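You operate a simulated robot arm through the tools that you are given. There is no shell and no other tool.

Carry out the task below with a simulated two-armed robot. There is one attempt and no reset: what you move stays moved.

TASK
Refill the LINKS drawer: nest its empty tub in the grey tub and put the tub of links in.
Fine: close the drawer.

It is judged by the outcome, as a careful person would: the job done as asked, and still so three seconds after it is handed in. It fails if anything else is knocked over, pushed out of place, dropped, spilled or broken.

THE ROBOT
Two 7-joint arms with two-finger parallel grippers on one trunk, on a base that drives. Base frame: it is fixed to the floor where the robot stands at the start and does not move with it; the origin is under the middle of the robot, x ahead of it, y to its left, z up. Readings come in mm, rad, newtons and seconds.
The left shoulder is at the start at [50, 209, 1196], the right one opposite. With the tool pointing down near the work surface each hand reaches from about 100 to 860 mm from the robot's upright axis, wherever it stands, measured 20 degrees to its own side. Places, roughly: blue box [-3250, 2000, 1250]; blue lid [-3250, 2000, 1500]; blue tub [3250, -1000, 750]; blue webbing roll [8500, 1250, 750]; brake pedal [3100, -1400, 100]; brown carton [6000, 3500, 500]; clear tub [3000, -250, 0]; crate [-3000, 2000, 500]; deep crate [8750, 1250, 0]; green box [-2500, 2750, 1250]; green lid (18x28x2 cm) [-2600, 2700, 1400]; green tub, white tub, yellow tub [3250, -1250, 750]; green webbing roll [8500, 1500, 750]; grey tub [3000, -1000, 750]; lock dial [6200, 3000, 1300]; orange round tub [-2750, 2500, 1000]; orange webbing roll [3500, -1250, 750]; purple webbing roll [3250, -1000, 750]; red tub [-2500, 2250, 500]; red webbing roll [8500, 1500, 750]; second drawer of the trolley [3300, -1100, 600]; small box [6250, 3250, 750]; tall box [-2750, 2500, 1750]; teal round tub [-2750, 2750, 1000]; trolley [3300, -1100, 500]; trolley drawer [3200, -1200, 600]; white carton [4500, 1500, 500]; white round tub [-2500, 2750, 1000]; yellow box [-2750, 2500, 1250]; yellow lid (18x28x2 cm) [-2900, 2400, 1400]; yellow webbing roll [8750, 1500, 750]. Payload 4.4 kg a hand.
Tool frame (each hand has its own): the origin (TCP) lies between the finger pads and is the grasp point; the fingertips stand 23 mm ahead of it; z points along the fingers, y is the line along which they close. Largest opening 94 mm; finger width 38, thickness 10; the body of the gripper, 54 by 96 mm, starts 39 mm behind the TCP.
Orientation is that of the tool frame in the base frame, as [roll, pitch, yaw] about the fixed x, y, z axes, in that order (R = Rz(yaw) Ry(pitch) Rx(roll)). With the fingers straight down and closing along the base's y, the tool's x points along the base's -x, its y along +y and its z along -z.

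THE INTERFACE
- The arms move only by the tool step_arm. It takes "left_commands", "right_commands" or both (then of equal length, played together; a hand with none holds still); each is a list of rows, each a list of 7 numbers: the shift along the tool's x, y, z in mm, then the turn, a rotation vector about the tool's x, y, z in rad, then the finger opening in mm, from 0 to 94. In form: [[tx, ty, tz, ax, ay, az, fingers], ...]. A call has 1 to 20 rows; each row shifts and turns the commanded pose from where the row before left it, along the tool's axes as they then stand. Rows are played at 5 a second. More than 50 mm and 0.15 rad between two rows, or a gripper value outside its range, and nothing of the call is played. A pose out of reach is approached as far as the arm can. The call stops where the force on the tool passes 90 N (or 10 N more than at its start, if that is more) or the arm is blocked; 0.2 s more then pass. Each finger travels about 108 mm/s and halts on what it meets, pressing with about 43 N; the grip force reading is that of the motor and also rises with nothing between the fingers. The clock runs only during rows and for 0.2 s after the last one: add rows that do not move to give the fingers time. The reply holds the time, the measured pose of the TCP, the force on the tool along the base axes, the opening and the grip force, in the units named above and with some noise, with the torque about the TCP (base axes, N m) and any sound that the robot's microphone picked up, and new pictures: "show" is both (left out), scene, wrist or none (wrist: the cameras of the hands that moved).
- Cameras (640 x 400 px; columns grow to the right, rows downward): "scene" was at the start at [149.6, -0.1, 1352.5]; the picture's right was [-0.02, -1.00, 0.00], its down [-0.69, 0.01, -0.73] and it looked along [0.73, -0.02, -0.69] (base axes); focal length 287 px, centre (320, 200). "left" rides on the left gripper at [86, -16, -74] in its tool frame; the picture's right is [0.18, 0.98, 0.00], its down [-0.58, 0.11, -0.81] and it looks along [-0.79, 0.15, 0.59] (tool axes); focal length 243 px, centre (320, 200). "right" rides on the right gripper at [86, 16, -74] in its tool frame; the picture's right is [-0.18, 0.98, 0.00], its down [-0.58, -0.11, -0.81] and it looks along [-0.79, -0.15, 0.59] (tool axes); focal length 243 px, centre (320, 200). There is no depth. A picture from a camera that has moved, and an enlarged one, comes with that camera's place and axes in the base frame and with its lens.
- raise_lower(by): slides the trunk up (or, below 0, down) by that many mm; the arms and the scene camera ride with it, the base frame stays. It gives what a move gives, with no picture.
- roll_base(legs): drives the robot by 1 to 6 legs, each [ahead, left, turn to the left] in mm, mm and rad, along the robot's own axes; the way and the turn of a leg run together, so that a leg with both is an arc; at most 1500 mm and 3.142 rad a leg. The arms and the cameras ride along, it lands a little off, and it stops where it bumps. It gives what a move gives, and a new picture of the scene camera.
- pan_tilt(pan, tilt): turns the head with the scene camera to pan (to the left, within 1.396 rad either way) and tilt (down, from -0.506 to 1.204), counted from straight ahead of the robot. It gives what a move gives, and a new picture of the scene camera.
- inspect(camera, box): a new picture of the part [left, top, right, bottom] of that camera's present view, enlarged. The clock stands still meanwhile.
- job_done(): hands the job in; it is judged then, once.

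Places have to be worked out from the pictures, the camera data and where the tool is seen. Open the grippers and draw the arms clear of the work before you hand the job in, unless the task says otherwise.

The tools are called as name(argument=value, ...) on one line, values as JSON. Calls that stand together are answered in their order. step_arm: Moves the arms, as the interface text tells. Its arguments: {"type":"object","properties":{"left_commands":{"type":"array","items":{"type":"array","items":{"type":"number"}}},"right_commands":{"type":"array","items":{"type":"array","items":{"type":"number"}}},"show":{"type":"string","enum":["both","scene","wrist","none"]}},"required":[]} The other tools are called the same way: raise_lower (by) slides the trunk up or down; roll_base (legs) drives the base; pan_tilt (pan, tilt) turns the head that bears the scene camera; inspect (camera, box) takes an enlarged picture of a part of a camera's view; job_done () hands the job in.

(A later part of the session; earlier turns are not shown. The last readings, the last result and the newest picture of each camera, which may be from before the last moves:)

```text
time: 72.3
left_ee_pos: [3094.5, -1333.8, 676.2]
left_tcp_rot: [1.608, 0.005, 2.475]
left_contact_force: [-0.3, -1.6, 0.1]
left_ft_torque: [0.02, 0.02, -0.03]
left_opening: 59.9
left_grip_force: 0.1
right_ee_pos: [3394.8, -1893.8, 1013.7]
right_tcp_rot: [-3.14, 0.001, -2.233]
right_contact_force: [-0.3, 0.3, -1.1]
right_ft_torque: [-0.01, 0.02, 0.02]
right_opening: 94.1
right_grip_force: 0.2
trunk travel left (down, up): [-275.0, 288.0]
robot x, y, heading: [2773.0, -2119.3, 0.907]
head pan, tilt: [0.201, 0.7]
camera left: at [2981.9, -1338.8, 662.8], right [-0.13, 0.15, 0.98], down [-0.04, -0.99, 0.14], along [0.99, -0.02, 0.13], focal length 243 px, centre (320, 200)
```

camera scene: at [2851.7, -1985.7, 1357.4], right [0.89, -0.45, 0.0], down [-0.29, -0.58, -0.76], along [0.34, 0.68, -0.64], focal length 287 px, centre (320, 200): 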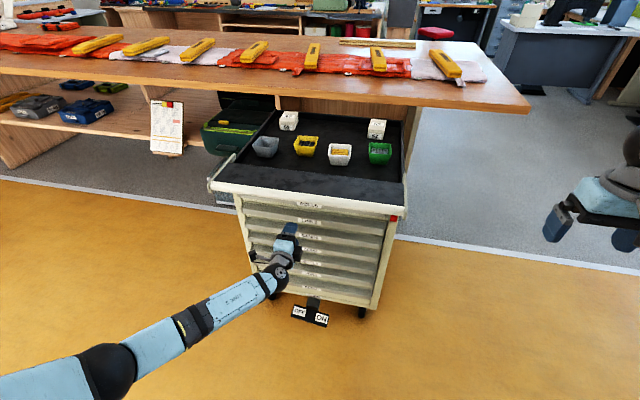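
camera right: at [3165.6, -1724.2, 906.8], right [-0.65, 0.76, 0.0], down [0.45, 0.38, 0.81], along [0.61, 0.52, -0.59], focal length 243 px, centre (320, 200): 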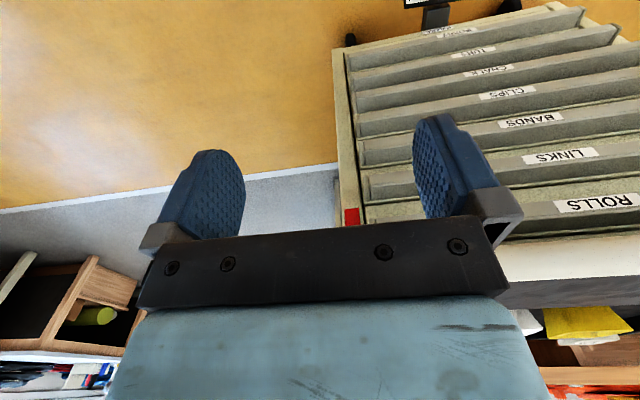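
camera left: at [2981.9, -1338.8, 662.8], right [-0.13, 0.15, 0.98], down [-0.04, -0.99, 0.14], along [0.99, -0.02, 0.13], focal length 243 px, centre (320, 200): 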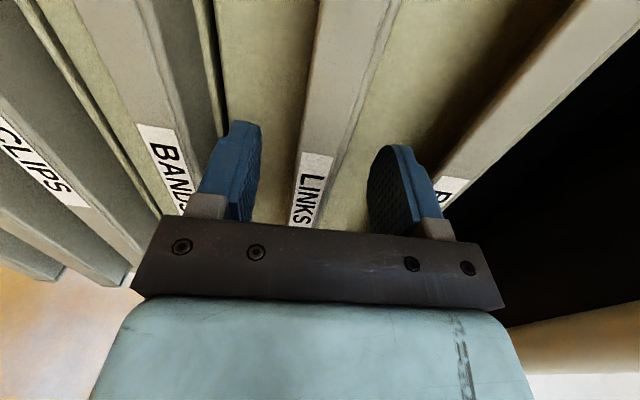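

The lip sits between the fingers; tips are about level with the lip face. I'll advance 16 mm more and close gently.

step_arm(left_commands=[[0, 0, 8, 0, 0, 0, 60], [0, 0, 8, 0, 0, 0, 60], [0, 0, 0, 0, 0, 0, 60]], show="wrist")

inspect(camera="left", box=[180, 60, 460, 235])

```text
time: 73.2
left_ee_pos: [3105.7, -1321.6, 675.8]
left_tcp_rot: [1.608, 0.005, 2.475]
left_contact_force: [0.1, -0.8, 0.6]
left_ft_torque: [-0.01, 0.01, 0.01]
left_opening: 59.7
left_grip_force: 0.0
right_ee_pos: [3394.1, -1894.7, 1013.9]
right_tcp_rot: [3.142, 0.0, -2.234]
right_contact_force: [-0.6, -0.3, -0.8]
right_ft_torque: [-0.01, -0.02, 0.0]
right_opening: 94.2
right_grip_force: 0.1
trunk travel left (down, up): [-275.0, 288.0]
robot x, y, heading: [2772.8, -2111.7, 0.907]
head pan, tilt: [0.201, 0.7]
camera left: at [2990.6, -1327.0, 661.7], right [-0.13, 0.14, 0.98], down [-0.04, -0.99, 0.14], along [0.99, -0.02, 0.13], focal length 243 px, centre (320, 200)
```

left: 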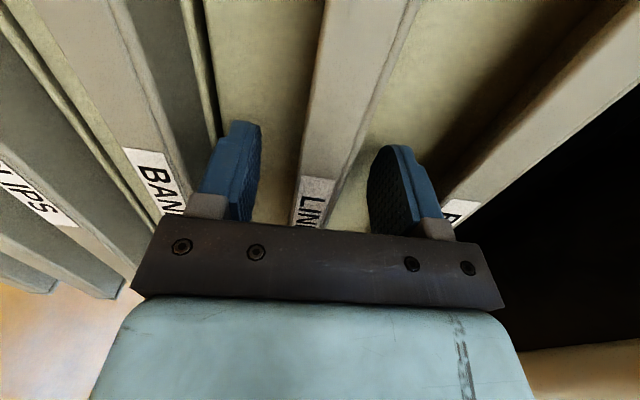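

```text
2.29 times, centred on (320, 148) of left
camera zoom: at [2990.6, -1327.0, 661.7], right [-0.13, 0.14, 0.98], down [-0.04, -0.99, 0.14], along [0.99, -0.02, 0.13], focal length 555 px, centre (320, 320)
```

zoom: 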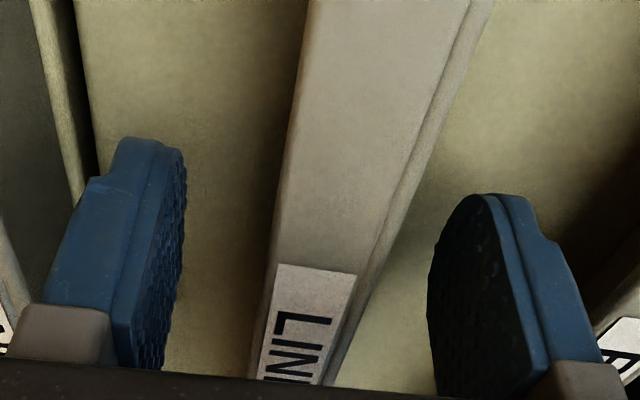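

Fingers straddle the LINKS lip. Closing on it.

step_arm(left_commands=[[0, 0, 0, 0, 0, 0, 45], [0, 0, 0, 0, 0, 0, 35], [0, 0, 0, 0, 0, 0, 25], [0, 0, 0, 0, 0, 0, 10], [0, 0, 0, 0, 0, 0, 0], [0, 0, 0, 0, 0, 0, 0]], show="wrist")

```text
time: 74.5
left_ee_pos: [3105.7, -1321.4, 677.3]
left_tcp_rot: [1.607, 0.002, 2.475]
left_contact_force: [0.8, 1.7, 3.2]
left_ft_torque: [1.89, 0.48, 0.0]
left_opening: 24.5
left_grip_force: 44.4
right_ee_pos: [3394.3, -1894.6, 1014.3]
right_tcp_rot: [-3.141, 0.001, -2.234]
right_contact_force: [0.2, 0.2, -0.3]
right_ft_torque: [0.0, -0.01, 0.01]
right_opening: 93.9
right_grip_force: 0.0
trunk travel left (down, up): [-275.0, 288.0]
robot x, y, heading: [2772.2, -2116.4, 0.909]
head pan, tilt: [0.201, 0.7]
camera left: at [2990.8, -1327.2, 662.5], right [-0.13, 0.14, 0.98], down [-0.04, -0.99, 0.14], along [0.99, -0.02, 0.13], focal length 243 px, centre (320, 200)
```

left: 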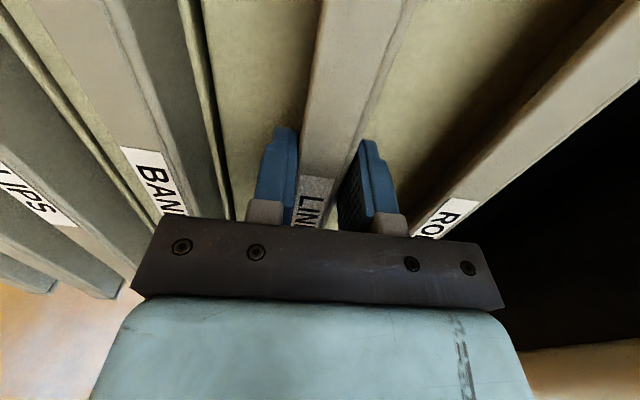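

Gripped (24.5 mm, 44 N). I'll pull back 40 mm slowly and watch force and whether the trolley stays put.

step_arm(left_commands=[[0, -0.4, -10, 0, 0, 0, 0], [0, -0.4, -10, 0, 0, 0, 0], [0, -0.4, -10, 0, 0, 0, 0], [0, -0.4, -10, 0, 0, 0, 0], [0, 0, 0, 0, 0, 0, 0]])

```text
time: 75.8
left_ee_pos: [3080.2, -1353.9, 676.6]
left_tcp_rot: [1.606, 0.006, 2.476]
left_contact_force: [0.7, -0.8, 6.2]
left_ft_torque: [1.59, 0.38, -0.19]
left_opening: 24.6
left_grip_force: 45.2
right_ee_pos: [3394.7, -1894.9, 1014.1]
right_tcp_rot: [3.141, -0.001, -2.234]
right_contact_force: [0.1, 0.3, -1.1]
right_ft_torque: [0.05, 0.02, -0.01]
right_opening: 93.8
right_grip_force: 0.1
trunk travel left (down, up): [-275.0, 288.0]
robot x, y, heading: [2775.6, -2115.2, 0.907]
head pan, tilt: [0.201, 0.7]
camera scene: at [2851.4, -1986.9, 1357.6], right [0.89, -0.45, 0.0], down [-0.29, -0.58, -0.77], along [0.34, 0.69, -0.64], focal length 287 px, centre (320, 200)
camera left: at [2965.4, -1359.1, 662.4], right [-0.13, 0.14, 0.98], down [-0.04, -0.99, 0.14], along [0.99, -0.02, 0.13], focal length 243 px, centre (320, 200)
```

scene: 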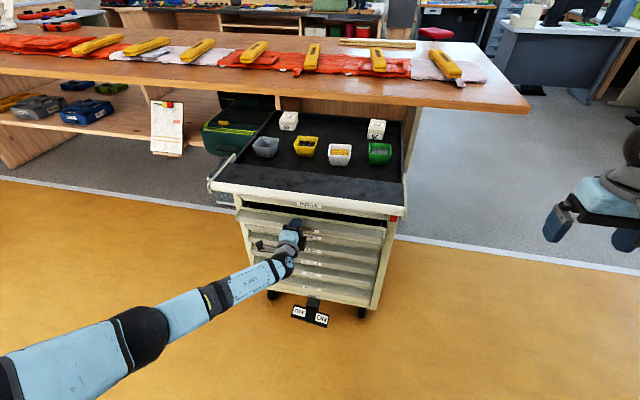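
left: 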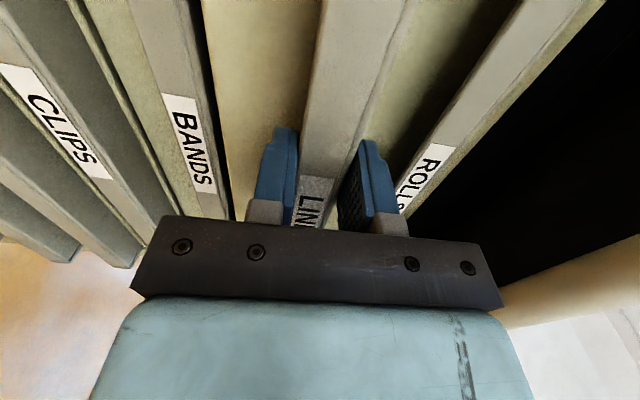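

The LINKS drawer slides out with little force and the trolley stays put. I'll keep pulling.

step_arm(left_commands=[[0, -0.5, -15, 0, 0, 0, 0], [0, -0.5, -15, 0, 0, 0, 0], [0, -0.5, -15, 0, 0, 0, 0], [0, -0.5, -15, 0, 0, 0, 0], [0, -0.5, -15, 0, 0, 0, 0], [0, -0.5, -15, 0, 0, 0, 0], [0, -0.5, -15, 0, 0, 0, 0], [0, -0.5, -15, 0, 0, 0, 0], [0, 0, 0, 0, 0, 0, 0]])

```text
time: 77.8
left_ee_pos: [3004.7, -1448.6, 676.4]
left_tcp_rot: [1.608, 0.005, 2.476]
left_contact_force: [-8.8, 6.5, 3.1]
left_ft_torque: [1.67, 0.35, 0.87]
left_opening: 24.5
left_grip_force: 44.6
right_ee_pos: [3394.6, -1894.3, 1013.3]
right_tcp_rot: [-3.139, 0.0, -2.235]
right_contact_force: [-0.3, 0.0, 0.5]
right_ft_torque: [-0.04, -0.03, -0.03]
right_opening: 94.0
right_grip_force: 0.1
trunk travel left (down, up): [-275.0, 288.0]
robot x, y, heading: [2775.5, -2118.7, 0.911]
head pan, tilt: [0.201, 0.7]
camera scene: at [2851.1, -1985.9, 1357.5], right [0.89, -0.45, 0.0], down [-0.29, -0.58, -0.77], along [0.34, 0.68, -0.64], focal length 287 px, centre (320, 200)
camera left: at [2890.8, -1453.4, 662.4], right [-0.13, 0.14, 0.98], down [-0.04, -0.99, 0.14], along [0.99, -0.02, 0.13], focal length 243 px, centre (320, 200)
```

scene: 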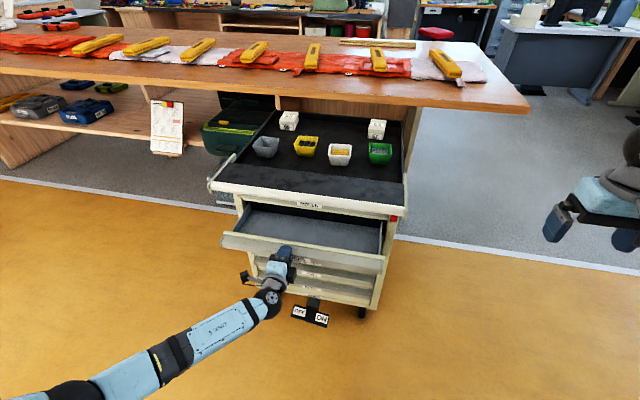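
left: 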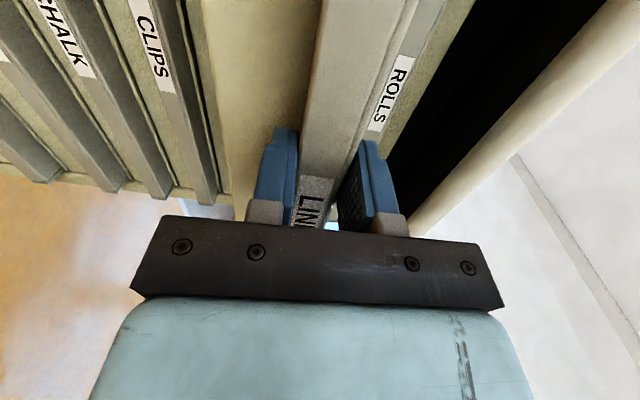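

About 160 mm open; the front is empty so the tub is further back. There's a slight leftward side force, so I'll add a small left correction and keep pulling.

step_arm(left_commands=[[1.5, -0.5, -12, 0, 0, 0, 0], [0.8, -0.5, -15, 0, 0, 0, 0], [0.5, -0.5, -15, 0, 0, 0, 0], [0.3, -0.5, -15, 0, 0, 0, 0], [0.3, -0.5, -15, 0, 0, 0, 0], [0.3, -0.5, -15, 0, 0, 0, 0], [0.3, -0.5, -15, 0, 0, 0, 0], [0.3, -0.5, -15, 0, 0, 0, 0], [0, 0, 0, 0, 0, 0, 0]])

```text
time: 79.8
left_ee_pos: [2932.7, -1539.4, 676.4]
left_tcp_rot: [1.607, 0.007, 2.472]
left_contact_force: [14.5, -12.6, 1.8]
left_ft_torque: [1.57, 0.37, -0.13]
left_opening: 24.7
left_grip_force: 44.6
right_ee_pos: [3395.7, -1895.3, 1011.6]
right_tcp_rot: [-3.141, 0.0, -2.236]
right_contact_force: [0.0, -0.5, 1.1]
right_ft_torque: [0.01, 0.02, 0.0]
right_opening: 94.0
right_grip_force: 0.0
trunk travel left (down, up): [-275.0, 288.0]
robot x, y, heading: [2771.3, -2118.3, 0.911]
head pan, tilt: [0.201, 0.7]
camera scene: at [2852.9, -1987.2, 1357.5], right [0.89, -0.45, 0.0], down [-0.29, -0.58, -0.77], along [0.34, 0.69, -0.64], focal length 287 px, centre (320, 200)
camera left: at [2818.1, -1544.1, 662.5], right [-0.13, 0.15, 0.98], down [-0.04, -0.99, 0.14], along [0.99, -0.02, 0.13], focal length 243 px, centre (320, 200)
```

scene: 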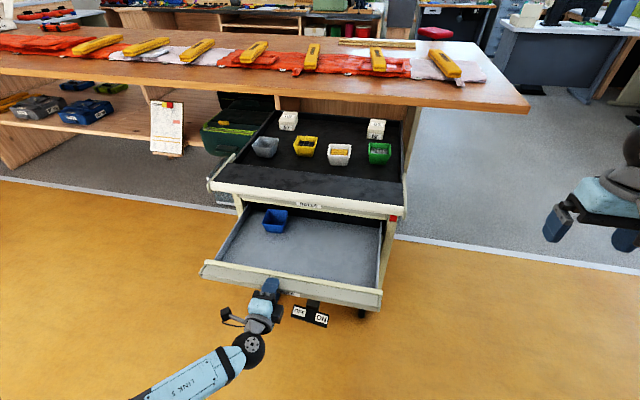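
left: 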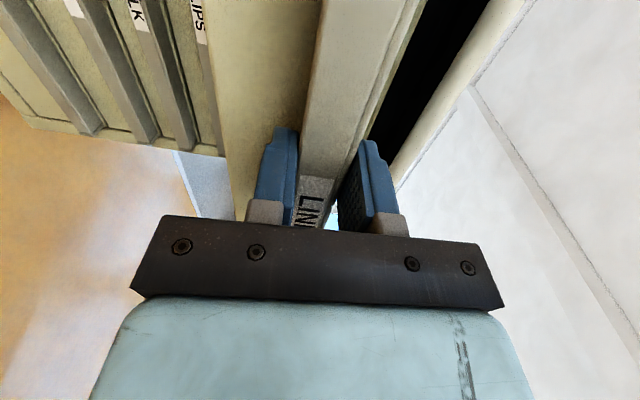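

The blue empty tub is visible in the back-left of the drawer. I overcorrected sideways, so I'll shift 2.5 mm back and pull another 60 mm.

step_arm(left_commands=[[-1.5, -0.5, -10, 0, 0, 0, 0], [-1, -0.5, -12, 0, 0, 0, 0], [0, -0.5, -13, 0, 0, 0, 0], [0.1, -0.5, -13, 0, 0, 0, 0], [0.1, -0.5, -13, 0, 0, 0, 0], [0, 0, 0, 0, 0, 0, 0]])

```text
time: 81.2
left_ee_pos: [2894.5, -1587.2, 677.1]
left_tcp_rot: [1.607, 0.003, 2.475]
left_contact_force: [12.7, -12.2, -2.9]
left_ft_torque: [1.65, 0.49, -0.03]
left_opening: 24.6
left_grip_force: 45.4
right_ee_pos: [3394.9, -1894.7, 1013.0]
right_tcp_rot: [3.141, 0.0, -2.235]
right_contact_force: [0.5, 1.1, 0.7]
right_ft_torque: [0.01, -0.02, 0.04]
right_opening: 94.0
right_grip_force: 0.1
trunk travel left (down, up): [-275.0, 288.0]
robot x, y, heading: [2773.6, -2116.2, 0.905]
head pan, tilt: [0.201, 0.7]
camera scene: at [2852.7, -1986.6, 1357.4], right [0.89, -0.45, 0.0], down [-0.29, -0.58, -0.77], along [0.34, 0.68, -0.64], focal length 287 px, centre (320, 200)
camera left: at [2780.2, -1592.2, 662.6], right [-0.13, 0.15, 0.98], down [-0.04, -0.99, 0.14], along [0.99, -0.02, 0.13], focal length 243 px, centre (320, 200)
```

scene: 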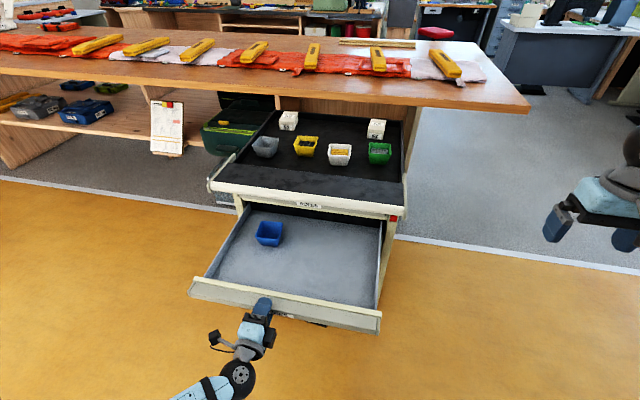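
left: 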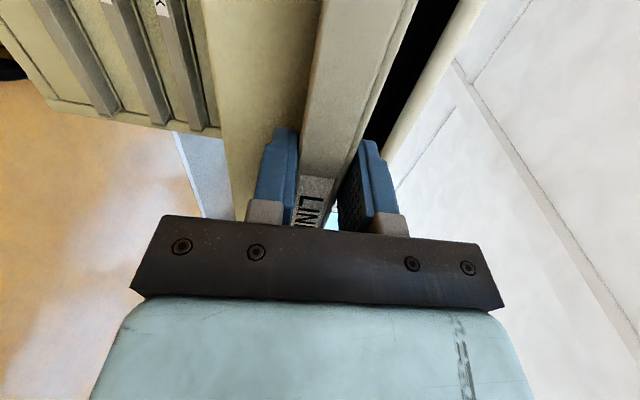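

Drawer open ~337 mm and the trolley hasn't moved. Zooming in on the drawer and tub.

inspect(camera="scene", box=[180, 180, 400, 340])

inspect(camera="scene", box=[240, 100, 410, 200])

```text
2.50 times, centred on (290, 260) of scene
camera zoom: at [2852.7, -1986.6, 1357.4], right [0.89, -0.45, 0.0], down [-0.29, -0.58, -0.77], along [0.34, 0.68, -0.64], focal length 718 px, centre (395, 50)
```

zoom: 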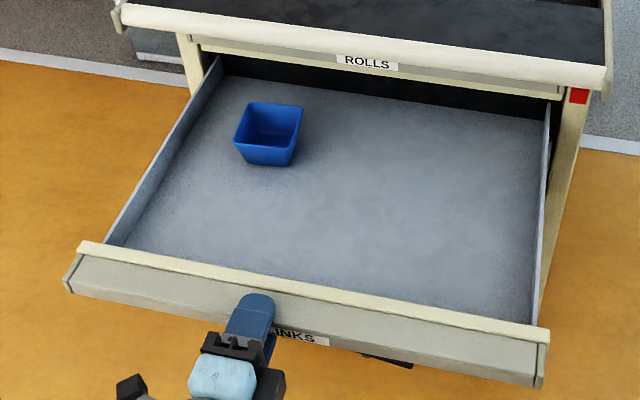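

```text
3.76 times, centred on (325, 150) of scene
camera zoom: at [2852.7, -1986.6, 1357.4], right [0.89, -0.45, 0.0], down [-0.29, -0.58, -0.77], along [0.34, 0.68, -0.64], focal length 1081 px, centre (301, 388)
```

zoom: 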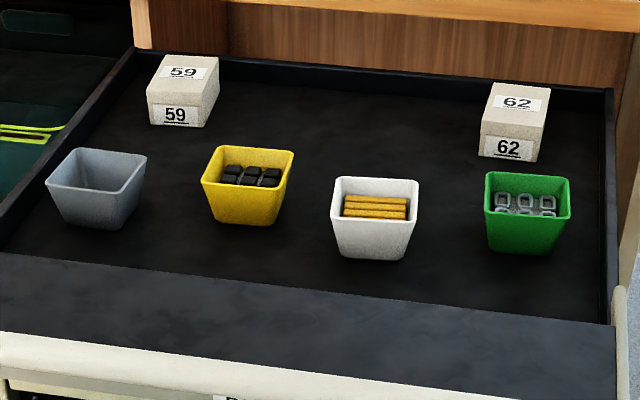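

The drawer holds just the blue empty tub, rear-left; green holds the links. I'll release the handle, back the hand off, and raise it.

step_arm(left_commands=[[0, 0, 0, 0, 0, 0, 40], [0, 0, 0, 0, 0, 0, 60], [0, 0, -20, 0, 0, 0, 60], [0, 0, -30, 0, 0, 0, 60], [0, 0, -30, 0, 0, 0, 60], [0, 40, 0, 0, 0, 0, 60], [0, 45, 0, 0, 0, 0, 80], [0, 45, 0, 0, 0, 0, 94], [0, 45, 0, 0, 0, 0, 94], [0, 45, 0, 0, 0, 0, 94]])

```text
time: 83.3
left_ee_pos: [2849.4, -1643.0, 900.8]
left_tcp_rot: [1.607, 0.005, 2.474]
left_contact_force: [-1.0, 0.1, 0.8]
left_ft_torque: [0.04, 0.05, -0.03]
left_opening: 94.2
left_grip_force: 0.1
right_ee_pos: [3393.8, -1893.7, 1013.5]
right_tcp_rot: [3.141, -0.001, -2.234]
right_contact_force: [0.1, -0.1, 0.0]
right_ft_torque: [0.02, 0.01, 0.02]
right_opening: 94.1
right_grip_force: 0.0
trunk travel left (down, up): [-275.0, 288.0]
robot x, y, heading: [2774.6, -2113.6, 0.904]
head pan, tilt: [0.201, 0.7]
camera scene: at [2851.8, -1985.7, 1357.4], right [0.89, -0.45, 0.0], down [-0.29, -0.58, -0.76], along [0.34, 0.68, -0.64], focal length 287 px, centre (320, 200)
camera left: at [2735.3, -1647.2, 886.5], right [-0.13, 0.15, 0.98], down [-0.04, -0.99, 0.14], along [0.99, -0.02, 0.13], focal length 243 px, centre (320, 200)
```

scene: 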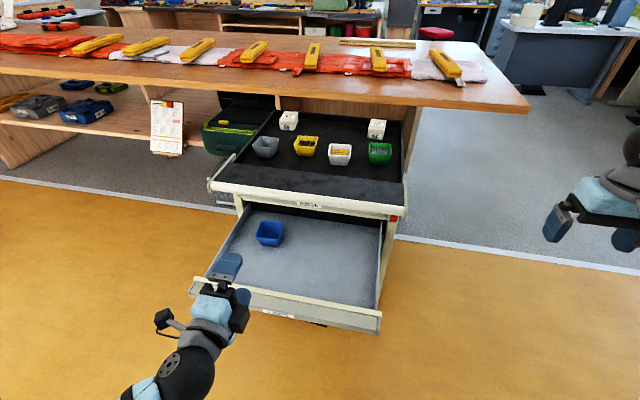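
left: 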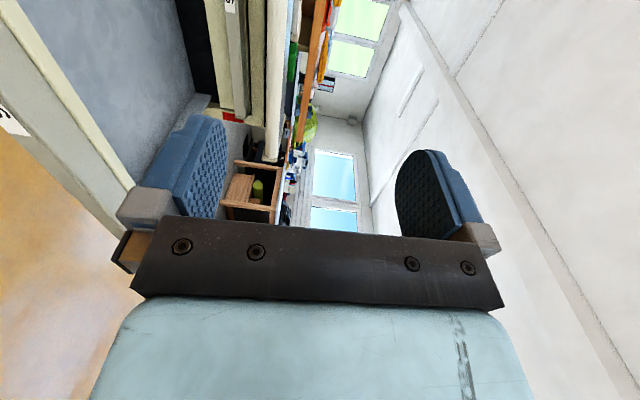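

Drawer stays open. Now I'll rotate the left hand to a forward-leaning pose (30° from vertical, fingers closing sideways).

step_arm(left_commands=[[0, 0, 0, 0.0627, 0.0627, -0.1087, 94], [0, 0, 0, 0.0627, 0.0627, -0.1087, 94], [0, 0, 0, 0.0627, 0.0627, -0.1087, 94], [0, 0, 0, 0.0627, 0.0627, -0.1087, 94], [0, 0, 0, 0.0627, 0.0627, -0.1087, 94], [0, 0, 0, 0.0627, 0.0627, -0.1087, 94], [0, 0, 0, 0.0627, 0.0627, -0.1087, 94], [0, 0, 0, 0.0627, 0.0627, -0.1087, 94], [0, 0, 0, 0.0627, 0.0627, -0.1087, 94], [0, 0, 0, 0.0627, 0.0627, -0.1087, 94], [0, 0, 0, 0.0627, 0.0627, -0.1087, 94], [0, 0, 0, 0.0627, 0.0627, -0.1087, 94], [0, 0, 0, 0.0627, 0.0627, -0.1087, 94], [0, 0, 0, 0, 0, 0, 94]])

```text
time: 85.4
left_ee_pos: [2800.3, -1648.9, 876.7]
left_tcp_rot: [2.509, 0.456, -2.878]
left_contact_force: [0.8, 0.0, -1.5]
left_ft_torque: [-0.01, -0.01, 0.01]
left_opening: 93.9
left_grip_force: 0.1
right_ee_pos: [3394.2, -1893.3, 1025.8]
right_tcp_rot: [-3.142, 0.0, -2.235]
right_contact_force: [0.1, 0.4, 0.6]
right_ft_torque: [-0.02, 0.0, 0.03]
right_opening: 94.2
right_grip_force: 0.1
trunk travel left (down, up): [-275.0, 288.0]
robot x, y, heading: [2771.0, -2116.8, 0.907]
head pan, tilt: [0.201, 0.7]
stopped in row 10 (left hand): the arm was blocked; the commanded pose is now the measured one
camera scene: at [2851.4, -1986.0, 1370.5], right [0.89, -0.45, 0.0], down [-0.29, -0.58, -0.77], along [0.34, 0.68, -0.64], focal length 287 px, centre (320, 200)
camera left: at [2718.6, -1728.8, 884.5], right [-0.61, 0.66, 0.44], down [0.3, -0.32, 0.9], along [0.73, 0.68, 0.0], focal length 243 px, centre (320, 200)
```

scene: 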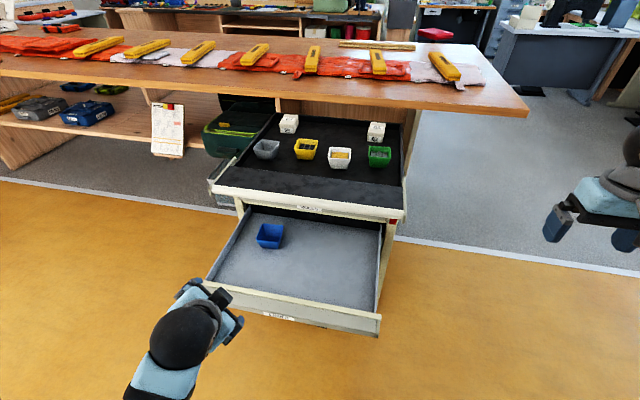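
left: 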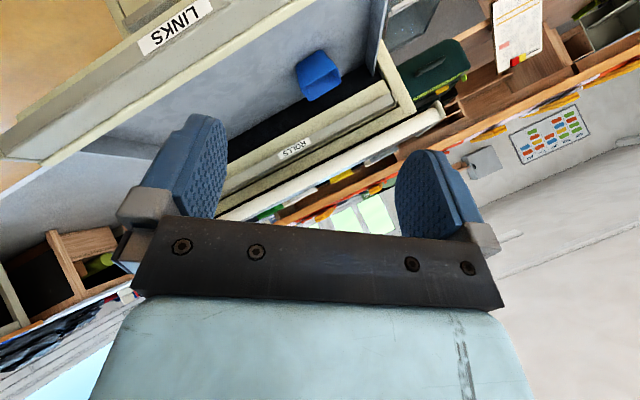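

The robot got nudged upward, so the elbow presses on the base when the hand is this close in. I'll move the hand forward and up away from the body first.

step_arm(left_commands=[[-32, 17, 15, 0, 0, 0, 94], [-32, 17, 15, 0, 0, 0, 94], [-32, 17, 15, 0, 0, 0, 94], [-32, 17, 15, 0, 0, 0, 94], [0, 0, 0, 0, 0, 0, 94]])

```text
time: 86.0
left_ee_pos: [2795.6, -1650.1, 826.5]
left_tcp_rot: [2.635, 0.279, -2.841]
left_contact_force: [-0.3, -0.2, -0.2]
left_ft_torque: [0.0, -0.01, -0.01]
left_opening: 94.1
left_grip_force: 0.0
right_ee_pos: [3395.1, -1894.0, 1033.6]
right_tcp_rot: [-3.141, 0.0, -2.237]
right_contact_force: [-0.4, -0.2, 0.4]
right_ft_torque: [-0.01, -0.01, -0.01]
right_opening: 94.0
right_grip_force: 0.0
trunk travel left (down, up): [-275.0, 288.0]
robot x, y, heading: [2770.1, -2118.9, 0.911]
head pan, tilt: [0.201, 0.7]
stopped in row 3 (left hand): the arm was blocked; the commanded pose is now the measured one
camera scene: at [2851.8, -1985.8, 1378.4], right [0.89, -0.45, 0.0], down [-0.29, -0.58, -0.76], along [0.34, 0.68, -0.64], focal length 287 px, centre (320, 200)
camera left: at [2717.2, -1727.5, 857.7], right [-0.55, 0.73, 0.41], down [0.42, -0.18, 0.89], along [0.72, 0.66, -0.21], focal length 243 px, centre (320, 200)
```

scene: 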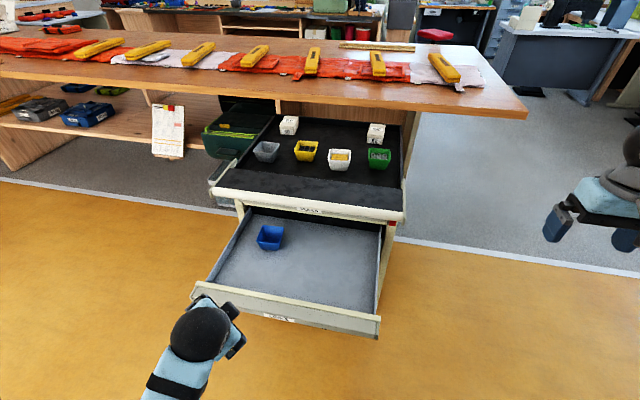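
left: 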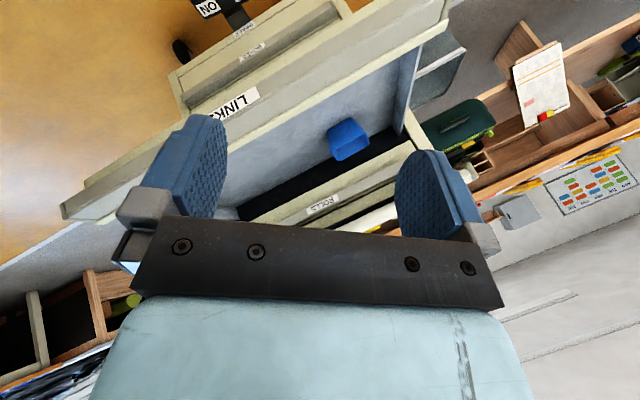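

The upper body rises as the arm pushes down on the base, so I'll raise the trunk to free the elbow.

raise_lower(by=120)

step_arm(left_commands=[[0, 0, 0, 0, 0, 0, 94], [0, 0, 0, 0, 0, 0, 94]])

```text
time: 87.5
left_ee_pos: [2796.8, -1650.3, 922.0]
left_tcp_rot: [2.632, 0.276, -2.84]
left_contact_force: [-0.1, 0.3, -0.8]
left_ft_torque: [-0.01, 0.01, -0.02]
left_opening: 94.3
left_grip_force: 0.1
right_ee_pos: [3393.9, -1893.2, 1132.8]
right_tcp_rot: [3.14, 0.001, -2.234]
right_contact_force: [0.0, -0.3, 0.1]
right_ft_torque: [-0.03, -0.01, -0.02]
right_opening: 94.1
right_grip_force: 0.2
trunk travel left (down, up): [-395.0, 168.0]
robot x, y, heading: [2770.4, -2120.5, 0.906]
head pan, tilt: [0.201, 0.7]
```

```text
time: 88.1
left_ee_pos: [2795.7, -1650.4, 922.9]
left_tcp_rot: [2.635, 0.273, -2.839]
left_contact_force: [0.2, 0.1, -0.2]
left_ft_torque: [0.01, 0.02, 0.02]
left_opening: 94.3
left_grip_force: 0.0
right_ee_pos: [3394.2, -1893.5, 1133.5]
right_tcp_rot: [3.141, 0.0, -2.233]
right_contact_force: [0.0, 0.7, -0.5]
right_ft_torque: [-0.03, 0.01, -0.01]
right_opening: 94.3
right_grip_force: 0.0
trunk travel left (down, up): [-395.0, 168.0]
robot x, y, heading: [2772.0, -2118.7, 0.906]
head pan, tilt: [0.201, 0.7]
camera scene: at [2851.7, -1985.7, 1477.4], right [0.89, -0.45, 0.0], down [-0.29, -0.58, -0.76], along [0.34, 0.68, -0.64], focal length 287 px, centre (320, 200)
camera left: at [2717.6, -1726.9, 954.8], right [-0.55, 0.73, 0.41], down [0.43, -0.18, 0.89], along [0.72, 0.66, -0.21], focal length 243 px, centre (320, 200)
```

scene: 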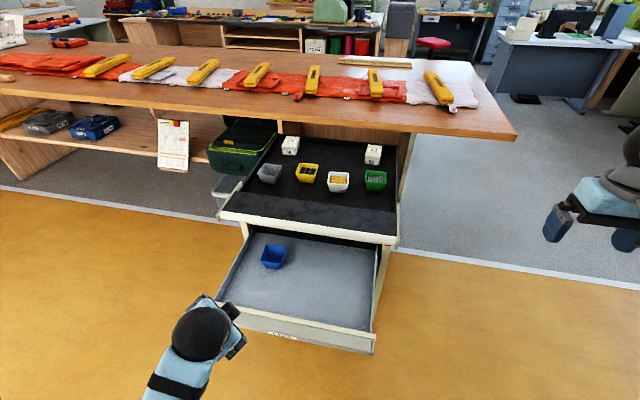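
left: 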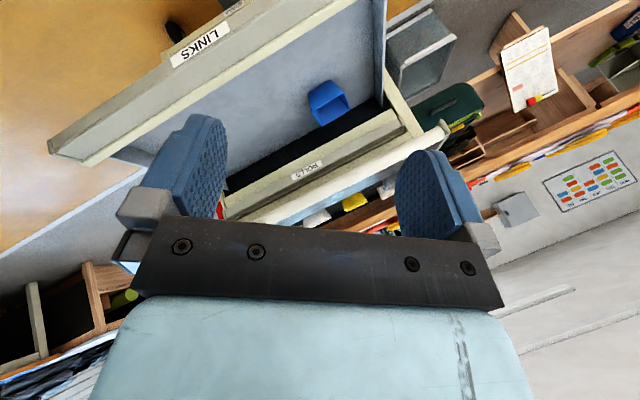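

The trunk is now freely raised (+120). Let me look at the left arm and my base to understand the clearance.

pan_tilt(pan=0.9, tilt=1.1)

```text
time: 89.2
left_ee_pos: [2796.9, -1650.6, 922.9]
left_tcp_rot: [2.636, 0.274, -2.84]
left_contact_force: [-0.3, 0.6, -0.1]
left_ft_torque: [-0.02, 0.03, 0.01]
left_opening: 93.9
left_grip_force: 0.1
right_ee_pos: [3394.3, -1894.0, 1132.3]
right_tcp_rot: [-3.141, 0.001, -2.234]
right_contact_force: [0.6, 0.2, 0.1]
right_ft_torque: [0.02, 0.03, 0.02]
right_opening: 93.9
right_grip_force: 0.0
trunk travel left (down, up): [-395.0, 168.0]
robot x, y, heading: [2770.0, -2117.8, 0.903]
head pan, tilt: [0.901, 1.1]
camera scene: at [2798.9, -2000.3, 1447.5], right [0.97, 0.23, 0.0], down [0.21, -0.87, -0.45], along [-0.11, 0.44, -0.89], focal length 287 px, centre (320, 200)
```

scene: 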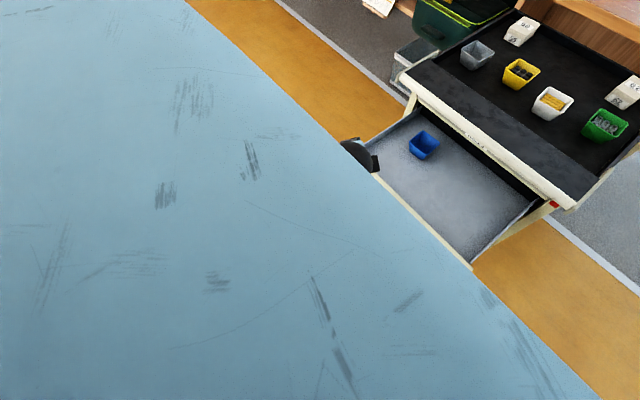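

The chest hides the arm from this angle. With the trunk up, I'll try again moving the hand forward and slightly up over the drawer.

step_arm(left_commands=[[-34, 20, 10, 0, 0, 0, 94], [-34, 20, 10, 0, 0, 0, 94], [-34, 20, 10, 0, 0, 0, 94], [-34, 20, 10, 0, 0, 0, 94], [0, 0, 0, 0, 0, 0, 94]], show="none")

pan_tilt(pan=0.2, tilt=0.85)

```text
time: 90.4
left_ee_pos: [2893.3, -1525.9, 963.6]
left_tcp_rot: [2.636, 0.276, -2.841]
left_contact_force: [0.3, 0.0, -0.4]
left_ft_torque: [-0.02, 0.01, -0.04]
left_opening: 94.0
left_grip_force: 0.1
right_ee_pos: [3394.6, -1895.3, 1134.1]
right_tcp_rot: [3.14, 0.0, -2.233]
right_contact_force: [0.0, -0.2, 0.3]
right_ft_torque: [-0.05, 0.0, -0.01]
right_opening: 94.0
right_grip_force: 0.0
trunk travel left (down, up): [-395.0, 168.0]
robot x, y, heading: [2771.6, -2118.3, 0.91]
head pan, tilt: [0.901, 1.1]
```

```text
time: 91.5
left_ee_pos: [2892.8, -1524.6, 962.6]
left_tcp_rot: [2.635, 0.275, -2.841]
left_contact_force: [0.1, 0.4, -0.6]
left_ft_torque: [0.0, 0.03, 0.0]
left_opening: 93.7
left_grip_force: 0.1
right_ee_pos: [3394.9, -1893.5, 1132.7]
right_tcp_rot: [-3.142, 0.0, -2.234]
right_contact_force: [-0.3, -0.5, 0.4]
right_ft_torque: [0.01, -0.02, -0.01]
right_opening: 94.1
right_grip_force: 0.1
trunk travel left (down, up): [-395.0, 168.0]
robot x, y, heading: [2774.5, -2115.8, 0.911]
head pan, tilt: [0.201, 0.85]
camera scene: at [2848.5, -1991.7, 1465.1], right [0.9, -0.45, 0.0], down [-0.34, -0.67, -0.66], along [0.29, 0.59, -0.75], focal length 287 px, centre (320, 200)
```

scene: 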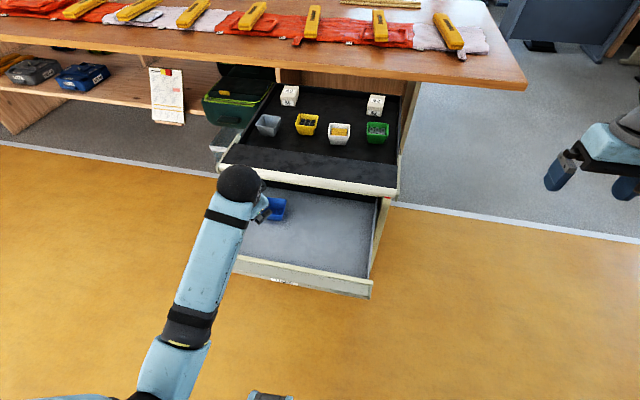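

It tracks now, but the elbow has swung inward again from undoing the roll. I'll go to tool-down and swing wide left once more to get the elbow out, then come back.

step_arm(left_commands=[[0, 0, 0, 0.0675, 0.0685, -0.0867, 94], [0, 0, 0, 0.0675, 0.0685, -0.0867, 94], [0, 0, 0, 0.0675, 0.0685, -0.0867, 94], [0, 0, 0, 0.0675, 0.0685, -0.0867, 94], [0, 0, 0, 0.0675, 0.0685, -0.0867, 94], [0, 0, 0, 0.0675, 0.0685, -0.0867, 94], [-14.5, 38, -14, 0, 0, 0, 94], [-14.5, 38, -14, 0, 0, 0, 94], [-14.5, 38, -14, 0, 0, 0, 94], [-14.5, 38, -14, 0, 0, 0, 94], [-14.5, 38, -14, 0, 0, 0, 94], [-14.5, 38, -14, 0, 0, 0, 94], [-14.5, 38, -14, 0, 0, 0, 94], [-14.5, 38, -14, 0, 0, 0, 94], [-14.5, 38, -14, 0, 0, 0, 94], [0, 0, 0, 0, 0, 0, 94]], show="scene")

```text
time: 92.8
left_ee_pos: [2815.7, -1467.0, 965.0]
left_tcp_rot: [2.933, 0.026, -2.205]
left_contact_force: [0.8, 0.6, 0.5]
left_ft_torque: [0.01, -0.02, 0.01]
left_opening: 93.9
left_grip_force: 0.1
left hand out of reach, approached as far as the arm can: row 6
right_ee_pos: [3393.7, -1893.4, 1132.7]
right_tcp_rot: [3.141, 0.0, -2.234]
right_contact_force: [-0.1, 0.3, 0.3]
right_ft_torque: [0.02, 0.01, 0.01]
right_opening: 93.9
right_grip_force: 0.0
trunk travel left (down, up): [-395.0, 168.0]
robot x, y, heading: [2770.9, -2114.8, 0.906]
head pan, tilt: [0.201, 0.85]
stopped in row 6 (left hand): the arm was blocked; the commanded pose is now the measured one
camera scene: at [2848.5, -1991.1, 1465.1], right [0.9, -0.45, 0.0], down [-0.34, -0.67, -0.66], along [0.29, 0.59, -0.75], focal length 287 px, centre (320, 200)
```

scene: 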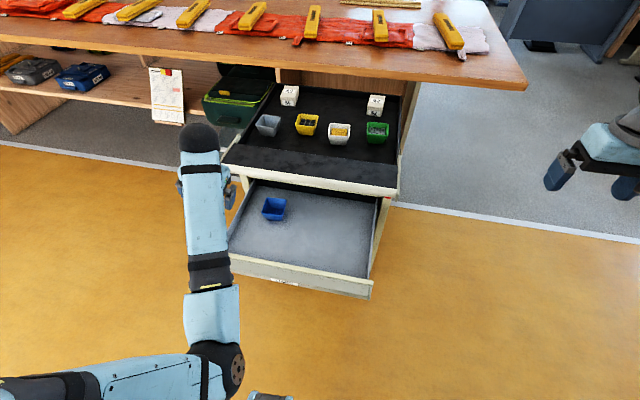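

Nearly tool-down now; moving the hand left and up to swing the elbow out.

step_arm(left_commands=[[-14, 36, -14, 0, 0, 0, 94], [-14, 38, -14, 0, 0, 0, 94], [-14, 38, -14, 0, 0, 0, 94], [-14, 38, -14, 0, 0, 0, 94], [-14, 38, -14, 0, 0, 0, 94], [-14, 38, -14, 0, 0, 0, 94], [-10, 40, -10, 0, 0, 0, 94], [-10, 40, -10, 0, 0, 0, 94], [0, 0, 0, 0, 0, 0, 94]], show="scene")

```text
time: 94.8
left_ee_pos: [2652.8, -1222.2, 1134.7]
left_tcp_rot: [2.933, 0.025, -2.207]
left_contact_force: [1.0, -0.2, -0.3]
left_ft_torque: [0.01, 0.03, 0.0]
left_opening: 93.9
left_grip_force: 0.0
right_ee_pos: [3395.4, -1892.8, 1133.1]
right_tcp_rot: [3.141, 0.001, -2.233]
right_contact_force: [0.2, -0.3, 0.2]
right_ft_torque: [-0.03, 0.02, -0.01]
right_opening: 94.0
right_grip_force: 0.1
trunk travel left (down, up): [-395.0, 168.0]
robot x, y, heading: [2773.9, -2112.0, 0.909]
head pan, tilt: [0.201, 0.85]
camera scene: at [2849.2, -1992.1, 1465.2], right [0.9, -0.45, 0.0], down [-0.34, -0.67, -0.66], along [0.29, 0.59, -0.75], focal length 287 px, centre (320, 200)
```

scene: 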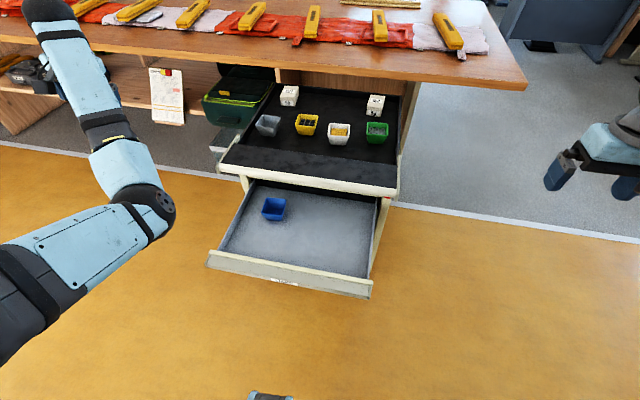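

Elbow is still on the inner side of the line. I'll stretch the arm a little more, then return to the ready place as before.

step_arm(left_commands=[[-25, 25, 0, 0, 0, 0, 94], [-25, 25, 0, 0, 0, 0, 94], [0, 0, 0, 0.06, 0, 0, 94], [0, 0, 0, 0.06, 0, 0, 94], [0, 0, 0, 0.06, 0, 0, 94], [0, 0, 0, 0, 0, 0, 94]], show="none")

pan_tilt(pan=0.5, tilt=0.8)

```text
time: 96.2
left_ee_pos: [2641.8, -1153.6, 1144.6]
left_tcp_rot: [3.113, 0.027, -2.208]
left_contact_force: [-0.5, 0.9, -0.4]
left_ft_torque: [0.03, -0.01, -0.01]
left_opening: 94.1
left_grip_force: 0.1
right_ee_pos: [3394.4, -1894.8, 1132.8]
right_tcp_rot: [-3.141, 0.0, -2.235]
right_contact_force: [0.0, -0.5, -1.1]
right_ft_torque: [-0.01, -0.04, 0.0]
right_opening: 93.9
right_grip_force: 0.0
trunk travel left (down, up): [-395.0, 168.0]
robot x, y, heading: [2768.7, -2114.8, 0.903]
head pan, tilt: [0.201, 0.85]
```

```text
time: 97.0
left_ee_pos: [2642.3, -1151.8, 1145.2]
left_tcp_rot: [3.112, 0.027, -2.209]
left_contact_force: [-0.4, 0.1, 0.9]
left_ft_torque: [0.0, -0.03, -0.03]
left_opening: 94.1
left_grip_force: 0.2
right_ee_pos: [3394.1, -1893.2, 1132.4]
right_tcp_rot: [3.141, -0.001, -2.235]
right_contact_force: [0.7, -0.1, -0.4]
right_ft_torque: [0.01, 0.01, 0.0]
right_opening: 93.9
right_grip_force: 0.1
trunk travel left (down, up): [-395.0, 168.0]
robot x, y, heading: [2770.7, -2116.7, 0.911]
head pan, tilt: [0.499, 0.799]
camera scene: at [2826.8, -1982.1, 1469.2], right [0.99, -0.16, 0.0], down [-0.12, -0.71, -0.7], along [0.11, 0.69, -0.72], focal length 287 px, centre (320, 200)
```

scene: 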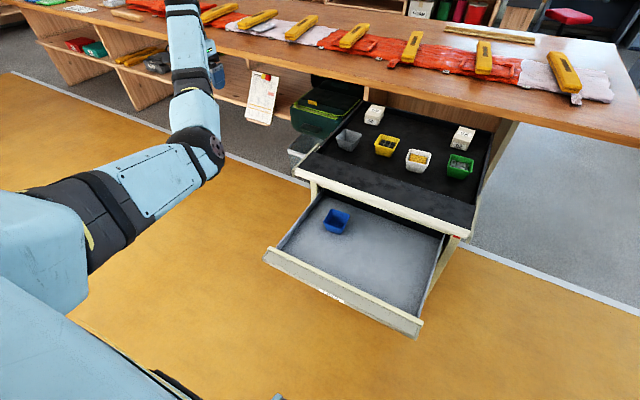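

The elbow is still inside. Since undoing the roll is what pulled it in, turning the hand +90° about its own axis (camera to the left, closing fore-aft) should push it out again — that is also a good orientation for pinching the tub's front wall.

step_arm(left_commands=[[20, -35, 0, 0, 0, 0, 94], [20, -35, 0, 0, 0, 0, 94], [0, 0, 0, 0, 0, 0.143, 94], [0, 0, 0, 0, 0, 0.143, 94], [0, 0, 0, 0, 0, 0.143, 94], [0, 0, 0, 0, 0, 0.143, 94], [0, 0, 0, 0, 0, 0.143, 94], [0, 0, 0, 0, 0, 0.143, 94], [0, 0, 0, 0, 0, 0.143, 94], [0, 0, 0, 0, 0, 0.143, 94], [0, 0, 0, 0, 0, 0.143, 94], [0, 0, 0, 0, 0, 0.143, 94], [0, 0, 0, 0, 0, 0.143, 94], [0, 0, 0, 0, 0, 0, 94]], show="scene")

```text
time: 100.0
left_ee_pos: [2674.5, -1227.0, 1142.7]
left_tcp_rot: [3.114, -0.03, 2.504]
left_contact_force: [-0.4, 0.1, -0.1]
left_ft_torque: [0.04, 0.05, 0.01]
left_opening: 94.1
left_grip_force: 0.1
right_ee_pos: [3393.8, -1893.8, 1133.9]
right_tcp_rot: [-3.141, 0.0, -2.234]
right_contact_force: [-0.2, -1.2, 0.3]
right_ft_torque: [-0.04, 0.01, 0.03]
right_opening: 94.1
right_grip_force: 0.2
trunk travel left (down, up): [-395.0, 168.0]
robot x, y, heading: [2769.5, -2118.6, 0.906]
head pan, tilt: [0.499, 0.799]
camera scene: at [2826.8, -1982.1, 1469.2], right [0.99, -0.16, 0.0], down [-0.12, -0.71, -0.7], along [0.11, 0.69, -0.72], focal length 287 px, centre (320, 200)
```

scene: 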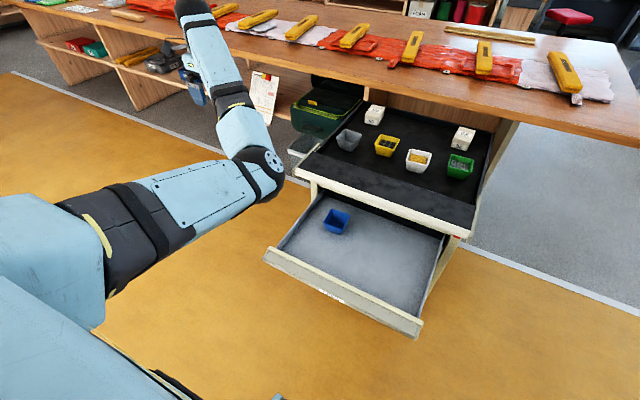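

The rotation worked but the elbow is still inward; the left arm can stay parked out here. Let me check the object at the bottom of my view, which is likely my base's front corner, to know how close I may stand to the open drawer.

pan_tilt(pan=0.2, tilt=1.0)

inspect(camera="scene", box=[160, 220, 480, 400])

```text
time: 100.8
left_ee_pos: [2674.4, -1225.5, 1142.8]
left_tcp_rot: [3.115, -0.03, 2.506]
left_contact_force: [0.5, 0.5, 0.3]
left_ft_torque: [0.01, -0.01, -0.01]
left_opening: 94.1
left_grip_force: 0.0
right_ee_pos: [3393.7, -1893.3, 1133.5]
right_tcp_rot: [3.141, 0.001, -2.234]
right_contact_force: [0.8, 0.0, -0.2]
right_ft_torque: [0.0, 0.01, -0.03]
right_opening: 94.0
right_grip_force: 0.0
trunk travel left (down, up): [-395.0, 168.0]
robot x, y, heading: [2772.3, -2117.1, 0.907]
head pan, tilt: [0.201, 1.0]
camera scene: at [2844.6, -1999.2, 1454.1], right [0.9, -0.45, 0.0], down [-0.37, -0.75, -0.54], along [0.24, 0.48, -0.84], focal length 287 px, centre (320, 200)
```

scene: 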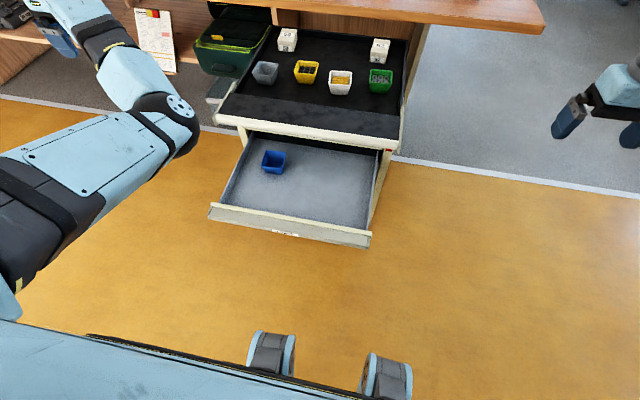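

```text
2.00 times, centred on (320, 310) of scene
camera zoom: at [2844.6, -1999.2, 1454.1], right [0.9, -0.45, 0.0], down [-0.37, -0.75, -0.54], along [0.24, 0.48, -0.84], focal length 574 px, centre (320, -20)
```

zoom: 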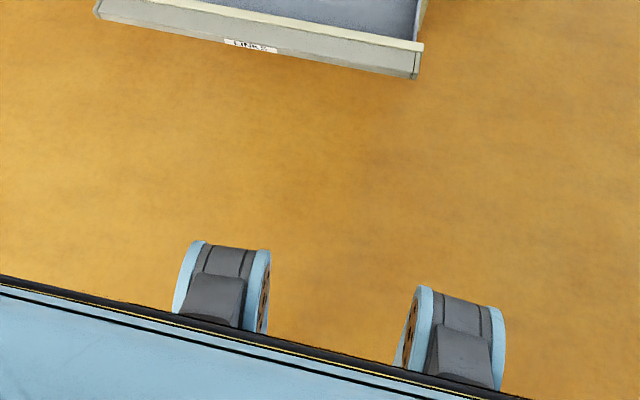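

Those are my leg joints ("knees") jutting forward – they explain the elbow jams; with the trunk raised they matter less. I'll use the clean right arm for the tubs: shift the base left 510 mm and ahead 100 mm so the blue tub lies in front of the right shoulder.

roll_base(legs=[[0, 510, 0], [100, 0, 0]])

pan_tilt(pan=-0.25, tilt=0.9)

```text
time: 106.5
left_ee_pos: [2344.8, -840.4, 1143.7]
left_tcp_rot: [3.116, -0.03, 2.503]
left_contact_force: [0.8, -0.1, 0.0]
left_ft_torque: [-0.05, 0.02, 0.02]
left_opening: 94.0
left_grip_force: 0.0
right_ee_pos: [3061.4, -1509.4, 1133.9]
right_tcp_rot: [3.142, 0.0, -2.237]
right_contact_force: [-0.1, -0.9, -0.3]
right_ft_torque: [0.01, 0.02, -0.03]
right_opening: 93.9
right_grip_force: 0.1
trunk travel left (down, up): [-395.0, 168.0]
robot x, y, heading: [2436.3, -1732.2, 0.905]
head pan, tilt: [0.201, 1.0]
camera scene: at [2511.8, -1614.2, 1454.1], right [0.89, -0.45, 0.0], down [-0.38, -0.75, -0.54], along [0.24, 0.48, -0.84], focal length 287 px, centre (320, 200)
```

scene: 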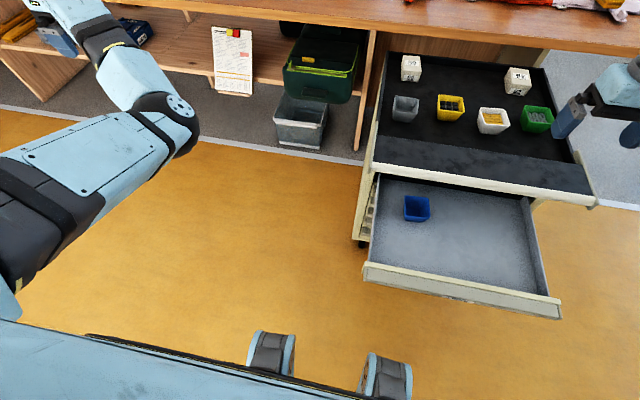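

```text
time: 107.4
left_ee_pos: [2343.0, -840.6, 1142.8]
left_tcp_rot: [3.116, -0.031, 2.501]
left_contact_force: [-0.2, -0.1, -0.4]
left_ft_torque: [-0.04, 0.0, 0.0]
left_opening: 93.9
left_grip_force: 0.1
right_ee_pos: [3062.0, -1510.3, 1133.6]
right_tcp_rot: [3.141, 0.001, -2.237]
right_contact_force: [0.3, 0.1, -0.7]
right_ft_torque: [0.01, 0.0, -0.01]
right_opening: 94.2
right_grip_force: 0.1
trunk travel left (down, up): [-395.0, 168.0]
robot x, y, heading: [2438.8, -1730.5, 0.907]
head pan, tilt: [-0.25, 0.901]
camera scene: at [2540.2, -1630.5, 1461.3], right [0.61, -0.79, 0.0], down [-0.62, -0.48, -0.62], along [0.49, 0.38, -0.78], focal length 287 px, centre (320, 200)
```

scene: 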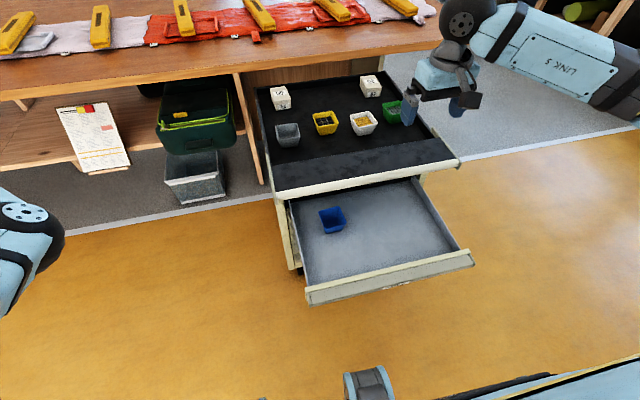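

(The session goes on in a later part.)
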